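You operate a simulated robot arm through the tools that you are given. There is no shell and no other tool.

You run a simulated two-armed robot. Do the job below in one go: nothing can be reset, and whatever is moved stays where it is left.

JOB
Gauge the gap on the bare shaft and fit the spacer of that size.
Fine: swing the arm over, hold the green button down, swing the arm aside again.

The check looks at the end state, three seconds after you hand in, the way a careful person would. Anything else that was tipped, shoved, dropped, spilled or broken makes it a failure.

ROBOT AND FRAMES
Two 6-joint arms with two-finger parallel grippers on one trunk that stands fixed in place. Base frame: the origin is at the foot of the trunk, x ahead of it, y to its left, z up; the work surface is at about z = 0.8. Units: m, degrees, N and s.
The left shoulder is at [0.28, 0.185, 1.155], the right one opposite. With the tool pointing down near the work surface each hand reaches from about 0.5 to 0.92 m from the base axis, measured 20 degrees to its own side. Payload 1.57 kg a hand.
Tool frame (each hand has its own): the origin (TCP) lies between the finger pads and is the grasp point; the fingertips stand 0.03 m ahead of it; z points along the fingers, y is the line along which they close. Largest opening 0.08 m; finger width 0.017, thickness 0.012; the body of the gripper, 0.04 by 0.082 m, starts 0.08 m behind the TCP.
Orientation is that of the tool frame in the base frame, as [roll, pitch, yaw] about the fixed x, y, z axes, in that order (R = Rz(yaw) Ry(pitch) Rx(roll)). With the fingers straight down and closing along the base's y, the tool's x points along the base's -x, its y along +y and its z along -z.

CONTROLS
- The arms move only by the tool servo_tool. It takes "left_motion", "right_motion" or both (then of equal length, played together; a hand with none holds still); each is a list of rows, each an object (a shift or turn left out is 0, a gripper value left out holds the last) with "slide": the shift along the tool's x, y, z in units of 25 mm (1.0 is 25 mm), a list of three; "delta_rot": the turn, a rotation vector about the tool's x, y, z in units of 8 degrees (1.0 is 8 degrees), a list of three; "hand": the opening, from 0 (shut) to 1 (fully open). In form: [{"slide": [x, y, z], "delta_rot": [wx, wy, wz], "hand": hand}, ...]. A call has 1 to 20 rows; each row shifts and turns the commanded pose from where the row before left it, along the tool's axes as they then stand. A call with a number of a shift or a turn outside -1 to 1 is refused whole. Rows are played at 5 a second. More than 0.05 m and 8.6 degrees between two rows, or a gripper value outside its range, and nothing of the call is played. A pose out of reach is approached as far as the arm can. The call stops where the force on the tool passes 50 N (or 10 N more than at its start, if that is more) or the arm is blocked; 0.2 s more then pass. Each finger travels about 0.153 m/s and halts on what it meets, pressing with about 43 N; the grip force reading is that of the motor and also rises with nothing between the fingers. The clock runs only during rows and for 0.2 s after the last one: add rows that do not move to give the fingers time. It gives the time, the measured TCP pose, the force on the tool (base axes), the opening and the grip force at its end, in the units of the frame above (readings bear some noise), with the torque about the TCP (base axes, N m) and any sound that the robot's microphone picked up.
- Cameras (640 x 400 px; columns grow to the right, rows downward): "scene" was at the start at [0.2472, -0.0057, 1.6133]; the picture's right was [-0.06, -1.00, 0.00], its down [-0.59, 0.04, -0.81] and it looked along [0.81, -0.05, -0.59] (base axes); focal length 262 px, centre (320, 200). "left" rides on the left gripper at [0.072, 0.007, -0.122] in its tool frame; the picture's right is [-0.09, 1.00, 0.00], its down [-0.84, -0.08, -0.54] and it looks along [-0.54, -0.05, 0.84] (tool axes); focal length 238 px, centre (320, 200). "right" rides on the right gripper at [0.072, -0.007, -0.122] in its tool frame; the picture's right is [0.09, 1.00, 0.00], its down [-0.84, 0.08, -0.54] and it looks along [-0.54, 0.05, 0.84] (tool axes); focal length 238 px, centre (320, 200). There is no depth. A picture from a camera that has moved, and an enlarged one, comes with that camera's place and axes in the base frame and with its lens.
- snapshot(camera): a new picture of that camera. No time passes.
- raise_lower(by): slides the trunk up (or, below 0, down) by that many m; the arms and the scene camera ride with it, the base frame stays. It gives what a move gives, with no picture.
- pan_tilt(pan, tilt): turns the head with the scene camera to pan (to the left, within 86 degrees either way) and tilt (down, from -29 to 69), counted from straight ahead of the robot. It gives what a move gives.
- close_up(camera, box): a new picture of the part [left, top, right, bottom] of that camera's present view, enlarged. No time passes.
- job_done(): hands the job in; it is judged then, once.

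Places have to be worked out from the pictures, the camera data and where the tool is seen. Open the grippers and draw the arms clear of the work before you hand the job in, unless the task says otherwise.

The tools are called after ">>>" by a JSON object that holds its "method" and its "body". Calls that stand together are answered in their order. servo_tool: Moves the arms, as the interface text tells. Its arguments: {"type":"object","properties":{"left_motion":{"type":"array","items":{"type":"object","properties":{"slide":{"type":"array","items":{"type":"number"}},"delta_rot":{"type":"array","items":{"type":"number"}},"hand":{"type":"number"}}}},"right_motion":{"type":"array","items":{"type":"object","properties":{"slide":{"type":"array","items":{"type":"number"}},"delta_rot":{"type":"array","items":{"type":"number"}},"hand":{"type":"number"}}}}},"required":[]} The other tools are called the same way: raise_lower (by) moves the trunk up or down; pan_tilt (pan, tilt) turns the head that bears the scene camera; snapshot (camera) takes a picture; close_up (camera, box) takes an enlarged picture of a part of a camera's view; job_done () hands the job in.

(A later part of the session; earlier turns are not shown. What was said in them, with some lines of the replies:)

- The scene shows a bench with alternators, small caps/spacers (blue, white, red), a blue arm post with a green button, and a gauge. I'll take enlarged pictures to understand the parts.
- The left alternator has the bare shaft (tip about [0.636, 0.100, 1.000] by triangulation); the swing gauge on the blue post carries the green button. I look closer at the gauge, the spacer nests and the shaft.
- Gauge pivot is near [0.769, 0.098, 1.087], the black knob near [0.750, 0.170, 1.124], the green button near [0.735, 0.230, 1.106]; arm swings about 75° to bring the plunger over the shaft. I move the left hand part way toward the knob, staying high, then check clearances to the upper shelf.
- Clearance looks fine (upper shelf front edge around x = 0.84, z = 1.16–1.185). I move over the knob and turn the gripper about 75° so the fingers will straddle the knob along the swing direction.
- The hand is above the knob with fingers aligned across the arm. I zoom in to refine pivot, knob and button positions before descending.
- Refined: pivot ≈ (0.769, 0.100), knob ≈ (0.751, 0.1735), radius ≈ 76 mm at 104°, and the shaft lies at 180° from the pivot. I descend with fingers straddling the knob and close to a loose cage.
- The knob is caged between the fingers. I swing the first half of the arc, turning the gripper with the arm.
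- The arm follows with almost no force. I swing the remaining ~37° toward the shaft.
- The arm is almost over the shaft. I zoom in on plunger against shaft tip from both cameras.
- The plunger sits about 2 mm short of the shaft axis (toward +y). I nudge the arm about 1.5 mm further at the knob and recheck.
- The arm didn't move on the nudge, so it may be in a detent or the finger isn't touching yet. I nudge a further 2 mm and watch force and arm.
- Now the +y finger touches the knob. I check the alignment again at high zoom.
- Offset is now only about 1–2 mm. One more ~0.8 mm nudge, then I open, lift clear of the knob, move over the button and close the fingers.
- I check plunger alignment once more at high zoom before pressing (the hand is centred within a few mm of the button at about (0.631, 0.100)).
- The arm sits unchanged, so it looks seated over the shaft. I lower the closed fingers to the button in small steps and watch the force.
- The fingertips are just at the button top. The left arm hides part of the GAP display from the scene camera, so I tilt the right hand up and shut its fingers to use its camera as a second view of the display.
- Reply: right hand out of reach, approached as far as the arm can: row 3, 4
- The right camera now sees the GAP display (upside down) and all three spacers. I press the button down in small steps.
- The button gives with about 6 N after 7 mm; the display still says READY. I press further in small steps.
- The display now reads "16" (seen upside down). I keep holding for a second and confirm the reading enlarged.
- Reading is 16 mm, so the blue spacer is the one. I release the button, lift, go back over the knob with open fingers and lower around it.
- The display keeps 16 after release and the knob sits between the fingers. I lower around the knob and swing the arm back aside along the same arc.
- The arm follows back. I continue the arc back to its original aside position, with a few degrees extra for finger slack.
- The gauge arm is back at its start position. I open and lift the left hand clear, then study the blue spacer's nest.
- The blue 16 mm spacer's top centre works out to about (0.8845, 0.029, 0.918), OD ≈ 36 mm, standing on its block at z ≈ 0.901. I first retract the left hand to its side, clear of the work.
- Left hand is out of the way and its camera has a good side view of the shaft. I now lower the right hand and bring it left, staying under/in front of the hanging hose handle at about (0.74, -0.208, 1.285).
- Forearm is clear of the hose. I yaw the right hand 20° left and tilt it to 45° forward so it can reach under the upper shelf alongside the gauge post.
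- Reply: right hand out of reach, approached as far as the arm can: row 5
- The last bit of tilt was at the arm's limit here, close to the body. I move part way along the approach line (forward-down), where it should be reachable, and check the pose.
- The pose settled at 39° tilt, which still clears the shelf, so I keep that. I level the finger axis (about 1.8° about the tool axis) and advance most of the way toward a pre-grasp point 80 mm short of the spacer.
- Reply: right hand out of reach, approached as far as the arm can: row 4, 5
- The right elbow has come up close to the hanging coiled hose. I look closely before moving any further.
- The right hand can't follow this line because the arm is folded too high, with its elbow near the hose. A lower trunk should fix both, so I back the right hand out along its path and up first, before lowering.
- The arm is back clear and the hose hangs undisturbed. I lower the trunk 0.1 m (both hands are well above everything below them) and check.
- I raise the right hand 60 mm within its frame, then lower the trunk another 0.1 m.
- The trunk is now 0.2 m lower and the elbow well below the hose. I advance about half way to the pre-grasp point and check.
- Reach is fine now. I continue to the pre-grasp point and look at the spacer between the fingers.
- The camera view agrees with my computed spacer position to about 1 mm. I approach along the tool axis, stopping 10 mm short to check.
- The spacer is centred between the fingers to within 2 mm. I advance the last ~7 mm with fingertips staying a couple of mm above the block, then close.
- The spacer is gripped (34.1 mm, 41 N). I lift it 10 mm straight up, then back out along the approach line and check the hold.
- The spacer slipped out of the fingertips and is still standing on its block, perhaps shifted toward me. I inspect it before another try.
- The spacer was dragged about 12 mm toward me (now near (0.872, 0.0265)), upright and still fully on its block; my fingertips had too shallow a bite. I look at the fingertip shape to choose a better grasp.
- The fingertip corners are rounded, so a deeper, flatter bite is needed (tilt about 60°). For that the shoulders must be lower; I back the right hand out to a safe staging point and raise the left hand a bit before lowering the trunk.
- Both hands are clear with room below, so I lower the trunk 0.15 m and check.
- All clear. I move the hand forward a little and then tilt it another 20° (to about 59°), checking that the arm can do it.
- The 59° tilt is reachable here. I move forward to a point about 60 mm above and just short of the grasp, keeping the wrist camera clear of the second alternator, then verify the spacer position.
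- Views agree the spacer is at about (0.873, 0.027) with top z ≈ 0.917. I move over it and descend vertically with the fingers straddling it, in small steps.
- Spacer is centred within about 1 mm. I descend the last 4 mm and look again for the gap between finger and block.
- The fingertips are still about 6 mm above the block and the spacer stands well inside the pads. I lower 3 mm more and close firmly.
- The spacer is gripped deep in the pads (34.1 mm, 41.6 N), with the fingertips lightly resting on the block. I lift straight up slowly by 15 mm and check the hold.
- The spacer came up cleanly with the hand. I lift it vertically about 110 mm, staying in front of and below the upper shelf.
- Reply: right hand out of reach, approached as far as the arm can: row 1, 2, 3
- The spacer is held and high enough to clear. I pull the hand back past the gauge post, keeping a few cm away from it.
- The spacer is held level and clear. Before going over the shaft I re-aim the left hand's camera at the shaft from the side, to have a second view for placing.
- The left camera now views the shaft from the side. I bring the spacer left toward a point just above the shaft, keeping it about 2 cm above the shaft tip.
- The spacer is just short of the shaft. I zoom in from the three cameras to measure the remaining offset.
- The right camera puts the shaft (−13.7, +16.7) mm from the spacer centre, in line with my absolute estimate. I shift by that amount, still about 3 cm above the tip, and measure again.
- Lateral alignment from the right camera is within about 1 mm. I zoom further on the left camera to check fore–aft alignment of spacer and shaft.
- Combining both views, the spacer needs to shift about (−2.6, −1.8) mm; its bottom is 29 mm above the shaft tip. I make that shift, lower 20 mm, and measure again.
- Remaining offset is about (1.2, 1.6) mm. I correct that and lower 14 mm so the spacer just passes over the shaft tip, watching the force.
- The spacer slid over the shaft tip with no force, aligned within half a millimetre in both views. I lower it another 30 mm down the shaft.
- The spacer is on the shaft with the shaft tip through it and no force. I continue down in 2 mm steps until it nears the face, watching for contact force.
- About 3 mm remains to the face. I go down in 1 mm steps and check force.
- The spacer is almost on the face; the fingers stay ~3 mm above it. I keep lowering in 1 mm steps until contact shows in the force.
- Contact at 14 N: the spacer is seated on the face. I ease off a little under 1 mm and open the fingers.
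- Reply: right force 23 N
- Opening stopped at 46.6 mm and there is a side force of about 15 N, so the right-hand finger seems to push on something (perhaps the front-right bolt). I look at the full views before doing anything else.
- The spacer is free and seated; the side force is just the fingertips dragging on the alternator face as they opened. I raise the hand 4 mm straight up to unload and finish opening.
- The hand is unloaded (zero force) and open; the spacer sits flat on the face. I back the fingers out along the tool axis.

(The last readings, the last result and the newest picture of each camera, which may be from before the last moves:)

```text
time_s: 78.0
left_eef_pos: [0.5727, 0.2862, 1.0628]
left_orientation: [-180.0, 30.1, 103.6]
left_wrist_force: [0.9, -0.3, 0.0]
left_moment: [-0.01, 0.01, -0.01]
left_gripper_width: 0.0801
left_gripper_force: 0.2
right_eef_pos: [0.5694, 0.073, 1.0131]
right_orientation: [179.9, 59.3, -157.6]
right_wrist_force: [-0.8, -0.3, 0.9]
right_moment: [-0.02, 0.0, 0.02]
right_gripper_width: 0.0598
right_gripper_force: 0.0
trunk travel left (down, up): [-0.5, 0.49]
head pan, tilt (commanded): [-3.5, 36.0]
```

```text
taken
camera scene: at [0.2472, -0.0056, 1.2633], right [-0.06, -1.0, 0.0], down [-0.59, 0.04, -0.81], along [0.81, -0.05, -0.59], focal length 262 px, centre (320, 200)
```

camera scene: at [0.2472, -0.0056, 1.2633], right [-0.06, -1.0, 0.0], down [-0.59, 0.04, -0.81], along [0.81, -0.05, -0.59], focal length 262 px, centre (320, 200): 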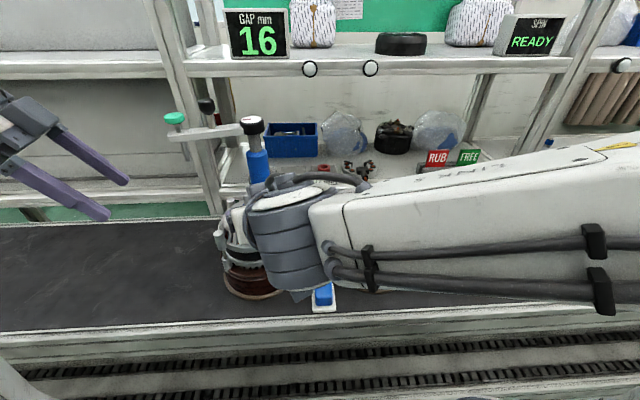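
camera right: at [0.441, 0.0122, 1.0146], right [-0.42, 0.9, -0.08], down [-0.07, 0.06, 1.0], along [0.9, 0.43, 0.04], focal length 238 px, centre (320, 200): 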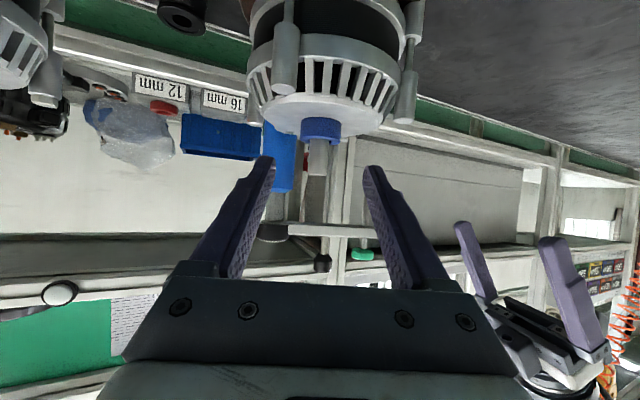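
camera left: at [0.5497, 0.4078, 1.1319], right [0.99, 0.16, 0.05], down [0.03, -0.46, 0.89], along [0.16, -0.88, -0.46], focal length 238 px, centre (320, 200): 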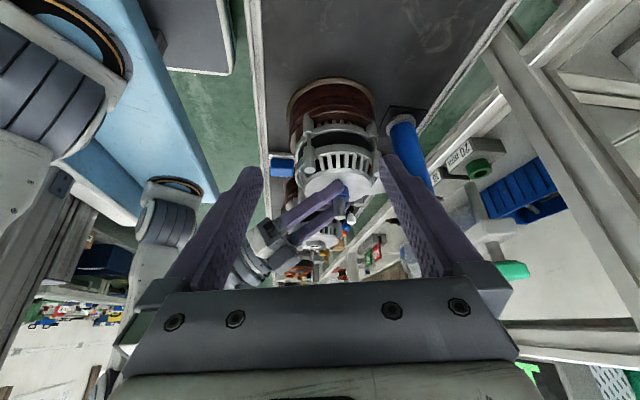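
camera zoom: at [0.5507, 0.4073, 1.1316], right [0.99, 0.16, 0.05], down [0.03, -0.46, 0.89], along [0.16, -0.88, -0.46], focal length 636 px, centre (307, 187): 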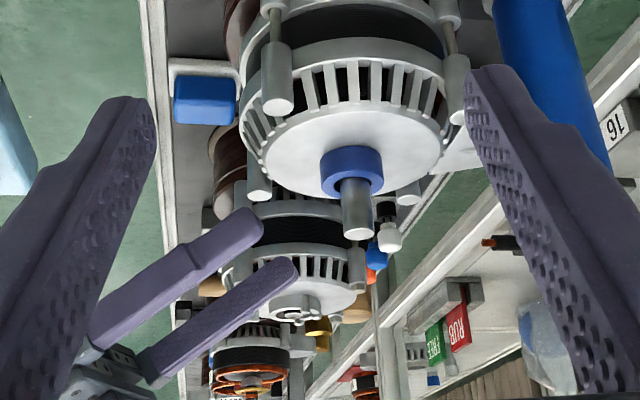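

The spacer is fitted and the fingers are clear of it. I raise the right hand straight up and then take it to its own side.

>>> {"method": "servo_tool", "body": {"right_motion": [{"slide": [-0.826, 0, -0.489]}, {"slide": [-0.826, 0, -0.489]}, {"slide": [-0.826, 0, -0.489]}, {"slide": [-0.826, 0, -0.489]}, {"slide": [-0.826, 0, -0.489]}, {"slide": [0.19, -0.92, -0.33]}, {"slide": [0.19, -0.92, -0.33]}, {"slide": [0.19, -0.92, -0.33]}, {"slide": [0.19, -0.92, -0.33]}, {"slide": [0.19, -0.92, -0.33]}, {"slide": [0.19, -0.92, -0.33]}, {"slide": [0.19, -0.92, -0.33]}, {"slide": [0.19, -0.92, -0.33]}, {}]}}

>>> {"method": "snapshot", "body": {"camera": "scene"}}

>>> {"method": "snapshot", "body": {"camera": "right"}}

```text
time_s: 81.0
left_eef_pos: [0.5741, 0.2861, 1.0616]
left_orientation: [180.0, 30.1, 103.6]
left_wrist_force: [-0.3, 0.5, 0.4]
left_moment: [0.01, 0.03, 0.0]
left_gripper_width: 0.0801
left_gripper_force: 0.1
right_eef_pos: [0.669, -0.0277, 1.1431]
right_orientation: [179.9, 59.3, -157.7]
right_wrist_force: [0.1, -0.2, 0.2]
right_moment: [-0.02, 0.0, -0.02]
right_gripper_width: 0.0603
right_gripper_force: 0.1
right hand out of reach, approached as far as the arm can: row 1, 2, 3, 6, 7, 8, 9, 10, 11, 12, 13
trunk travel left (down, up): [-0.5, 0.49]
head pan, tilt (commanded): [-3.5, 36.0]
```

```text
taken
camera scene: at [0.2472, -0.0056, 1.2633], right [-0.06, -1.0, 0.0], down [-0.59, 0.04, -0.81], along [0.81, -0.05, -0.59], focal length 262 px, centre (320, 200)
```

scene: 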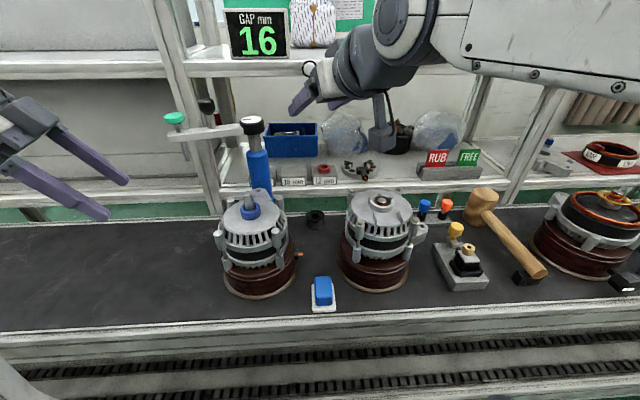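

```text
taken
camera right: at [0.5408, -0.0891, 1.1439], right [-0.42, 0.9, -0.08], down [-0.06, 0.06, 1.0], along [0.9, 0.43, 0.03], focal length 238 px, centre (320, 200)
```

right: 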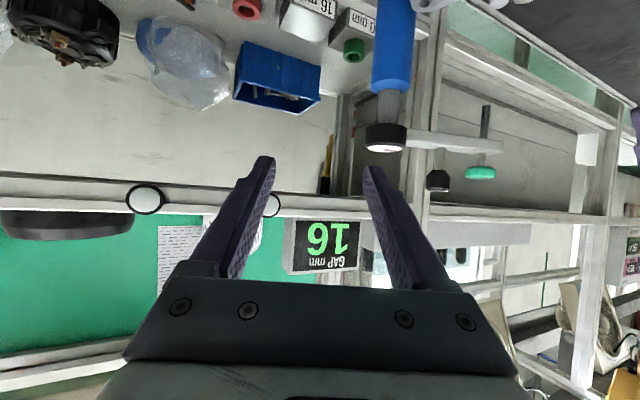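

The spacer is visibly on the shaft and nothing else has moved. The right hand drifted forward at its reach limit, so I ease its tilt back and then draw it back to the right side.

>>> {"method": "servo_tool", "body": {"right_motion": [{"delta_rot": [0, 0.83, 0]}, {"delta_rot": [0, 0.83, 0]}, {"delta_rot": [0, 0.83, 0]}, {"delta_rot": [0, 0.83, 0]}, {}]}}

>>> {"method": "snapshot", "body": {"camera": "scene"}}

```text
time_s: 82.2
left_eef_pos: [0.5736, 0.2854, 1.0626]
left_orientation: [-180.0, 30.0, 103.6]
left_wrist_force: [-1.3, -0.5, -0.4]
left_moment: [0.0, 0.0, -0.01]
left_gripper_width: 0.0802
left_gripper_force: 0.2
right_eef_pos: [0.6695, -0.028, 1.1434]
right_orientation: [179.9, 32.7, -157.7]
right_wrist_force: [-0.2, 0.1, 0.0]
right_moment: [0.01, -0.02, 0.0]
right_gripper_width: 0.0599
right_gripper_force: 0.1
trunk travel left (down, up): [-0.5, 0.49]
head pan, tilt (commanded): [-3.5, 36.0]
```

```text
taken
camera scene: at [0.2471, -0.0056, 1.2633], right [-0.06, -1.0, 0.0], down [-0.59, 0.04, -0.81], along [0.81, -0.05, -0.59], focal length 262 px, centre (320, 200)
```

scene: 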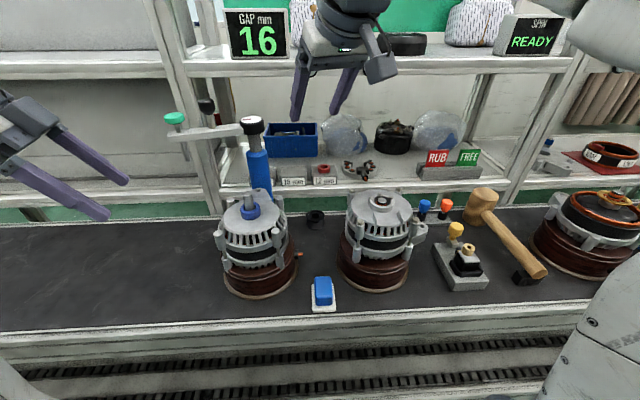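

The pose is comfortable again. I move the right hand back and to its own side, clear of the work.

>>> {"method": "servo_tool", "body": {"right_motion": [{"slide": [0.67, -0.754, -0.43], "hand": 1.0}, {"slide": [0.67, -0.754, -0.43]}, {"slide": [0.67, -0.754, -0.43]}, {"slide": [0.67, -0.754, -0.43]}, {"slide": [0.67, -0.754, -0.43]}, {"slide": [0.67, -0.754, -0.43]}, {"slide": [0.67, -0.754, -0.43]}, {"slide": [0.67, -0.754, -0.43]}, {}]}}

>>> {"method": "snapshot", "body": {"camera": "scene"}}

>>> {"method": "close_up", "body": {"camera": "scene", "box": [150, 90, 350, 300]}}

>>> {"method": "close_up", "body": {"camera": "left", "box": [280, 130, 380, 250]}}

```text
time_s: 84.2
left_eef_pos: [0.5742, 0.2867, 1.0634]
left_orientation: [180.0, 30.1, 103.6]
left_wrist_force: [-0.3, 0.2, 0.1]
left_moment: [0.0, 0.02, -0.04]
left_gripper_width: 0.0801
left_gripper_force: 0.0
right_eef_pos: [0.5811, -0.2243, 1.1429]
right_orientation: [179.9, 32.7, -157.6]
right_wrist_force: [-0.2, 0.4, -0.1]
right_moment: [0.02, 0.01, 0.01]
right_gripper_width: 0.0799
right_gripper_force: 0.0
trunk travel left (down, up): [-0.5, 0.49]
head pan, tilt (commanded): [-3.5, 36.0]
```

```text
taken
camera scene: at [0.2472, -0.0056, 1.2633], right [-0.06, -1.0, 0.0], down [-0.59, 0.04, -0.81], along [0.81, -0.05, -0.59], focal length 262 px, centre (320, 200)
```

scene: 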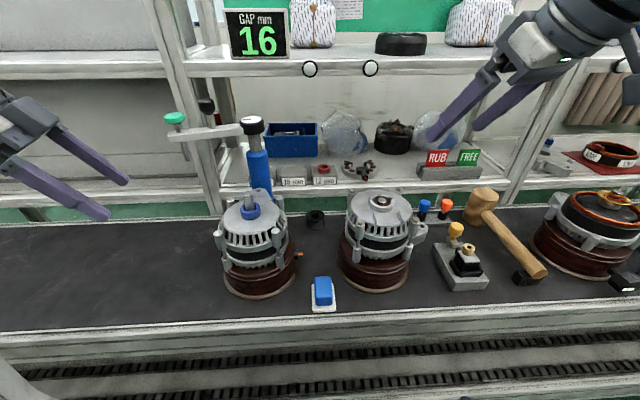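

```text
1.90 times, centred on (250, 195) of scene
camera zoom: at [0.2472, -0.0056, 1.2633], right [-0.06, -1.0, 0.0], down [-0.59, 0.04, -0.81], along [0.81, -0.05, -0.59], focal length 498 px, centre (453, 210)
```

zoom: 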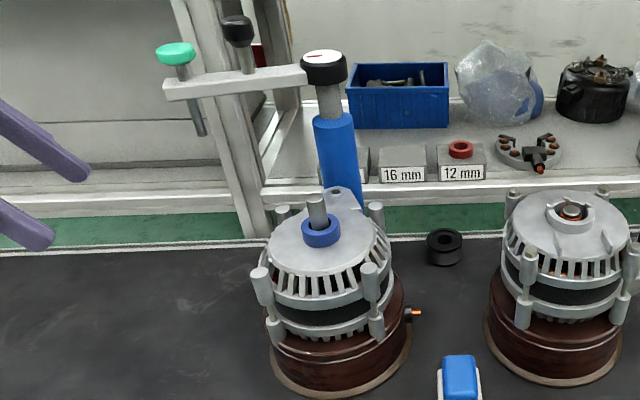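

```text
3.33 times, centred on (330, 190) of left
camera zoom: at [0.5506, 0.4073, 1.1316], right [0.99, 0.16, 0.05], down [0.03, -0.46, 0.89], along [0.16, -0.88, -0.46], focal length 794 px, centre (287, 233)
```

zoom: 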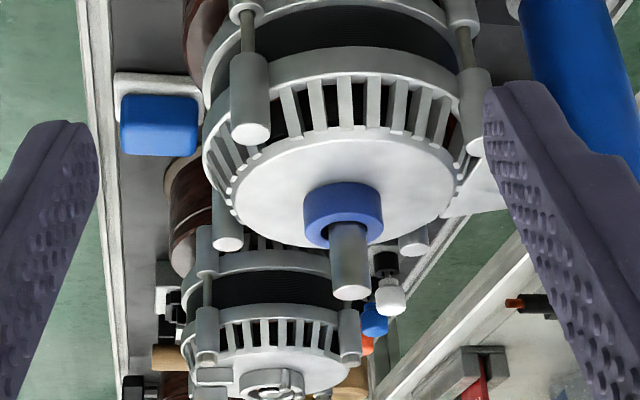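

The 16 mm spacer sits flat on the shaft, the gauge arm is aside, and the other spacers are untouched. I draw the left hand back too and take a last look around, including the hanging hose.

>>> {"method": "servo_tool", "body": {"left_motion": [{"slide": [0, 0, -0.9]}, {"slide": [0, 0, -0.9]}, {"slide": [0, 0, -0.9]}, {"slide": [0.5, 0, -0.5]}, {}]}}

>>> {"method": "pan_tilt", "body": {"pan": -8, "tilt": 8}}

>>> {"method": "snapshot", "body": {"camera": "scene"}}

```text
time_s: 85.4
left_eef_pos: [0.5635, 0.3336, 1.1221]
left_orientation: [179.9, 30.0, 103.7]
left_wrist_force: [0.2, -0.3, 0.5]
left_moment: [0.0, -0.04, -0.05]
left_gripper_width: 0.0798
left_gripper_force: 0.1
left hand out of reach, approached as far as the arm can: row 4
right_eef_pos: [0.5826, -0.2245, 1.1425]
right_orientation: [179.9, 32.7, -157.6]
right_wrist_force: [-0.1, -0.4, -0.1]
right_moment: [0.0, 0.01, 0.04]
right_gripper_width: 0.0801
right_gripper_force: 0.0
trunk travel left (down, up): [-0.5, 0.49]
head pan, tilt (commanded): [-3.5, 36.0]
```

```text
time_s: 86.3
left_eef_pos: [0.5635, 0.3335, 1.1216]
left_orientation: [179.9, 29.9, 103.6]
left_wrist_force: [0.6, 0.6, -0.3]
left_moment: [0.0, 0.0, 0.02]
left_gripper_width: 0.08
left_gripper_force: 0.0
right_eef_pos: [0.5826, -0.2243, 1.1426]
right_orientation: [179.9, 32.8, -157.5]
right_wrist_force: [0.3, 0.0, 0.4]
right_moment: [-0.02, -0.02, 0.0]
right_gripper_width: 0.0799
right_gripper_force: 0.0
trunk travel left (down, up): [-0.5, 0.49]
head pan, tilt (commanded): [-8.0, 8.0]
```

```text
taken
camera scene: at [0.2515, -0.0132, 1.3081], right [-0.14, -0.99, 0.0], down [-0.14, 0.02, -0.99], along [0.98, -0.14, -0.14], focal length 262 px, centre (320, 200)
```

scene: 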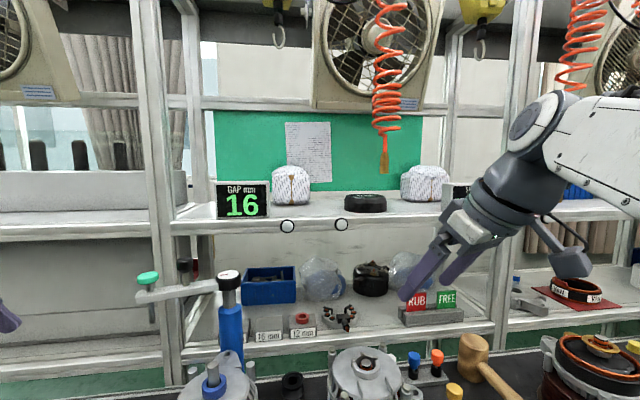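

Everything is in order: the hose hangs straight, the shelf items stand where they were, the gauge arm is aside, the display reads 16, and the blue 16 mm spacer is on the shaft with both grippers open and clear. I hand the job in.

>>> {"method": "job_done", "body": {}}

```text
The job is handed in.
```

I gauged the gap on the bare shaft at 16 mm, and the blue 16 mm spacer is now fitted, seated flat on the alternator face. I've handed the job in and don't have the check's result yet.

- **Gauging:** I swung the arm over the shaft, held the green button until the display read 16, then swung the arm back to where it started.
- **First grasp slipped:** the spacer came out of the fingertips and was dragged about 12 mm across its block, staying upright. I lowered the trunk 0.35 m for a better angle, and the second grasp held.
- **Contact on the alternator:** the spacer seated at about 14 N. As the fingers opened they dragged on the face, with up to about 17 N upward and 15 N sideways. The alternator did not appear to move.
- **End state:** both grippers are open and the arms are clear of the work. The other two spacers, the shelf items and the hanging hose looked undisturbed in the final pictures. I left the trunk at the lowered height.
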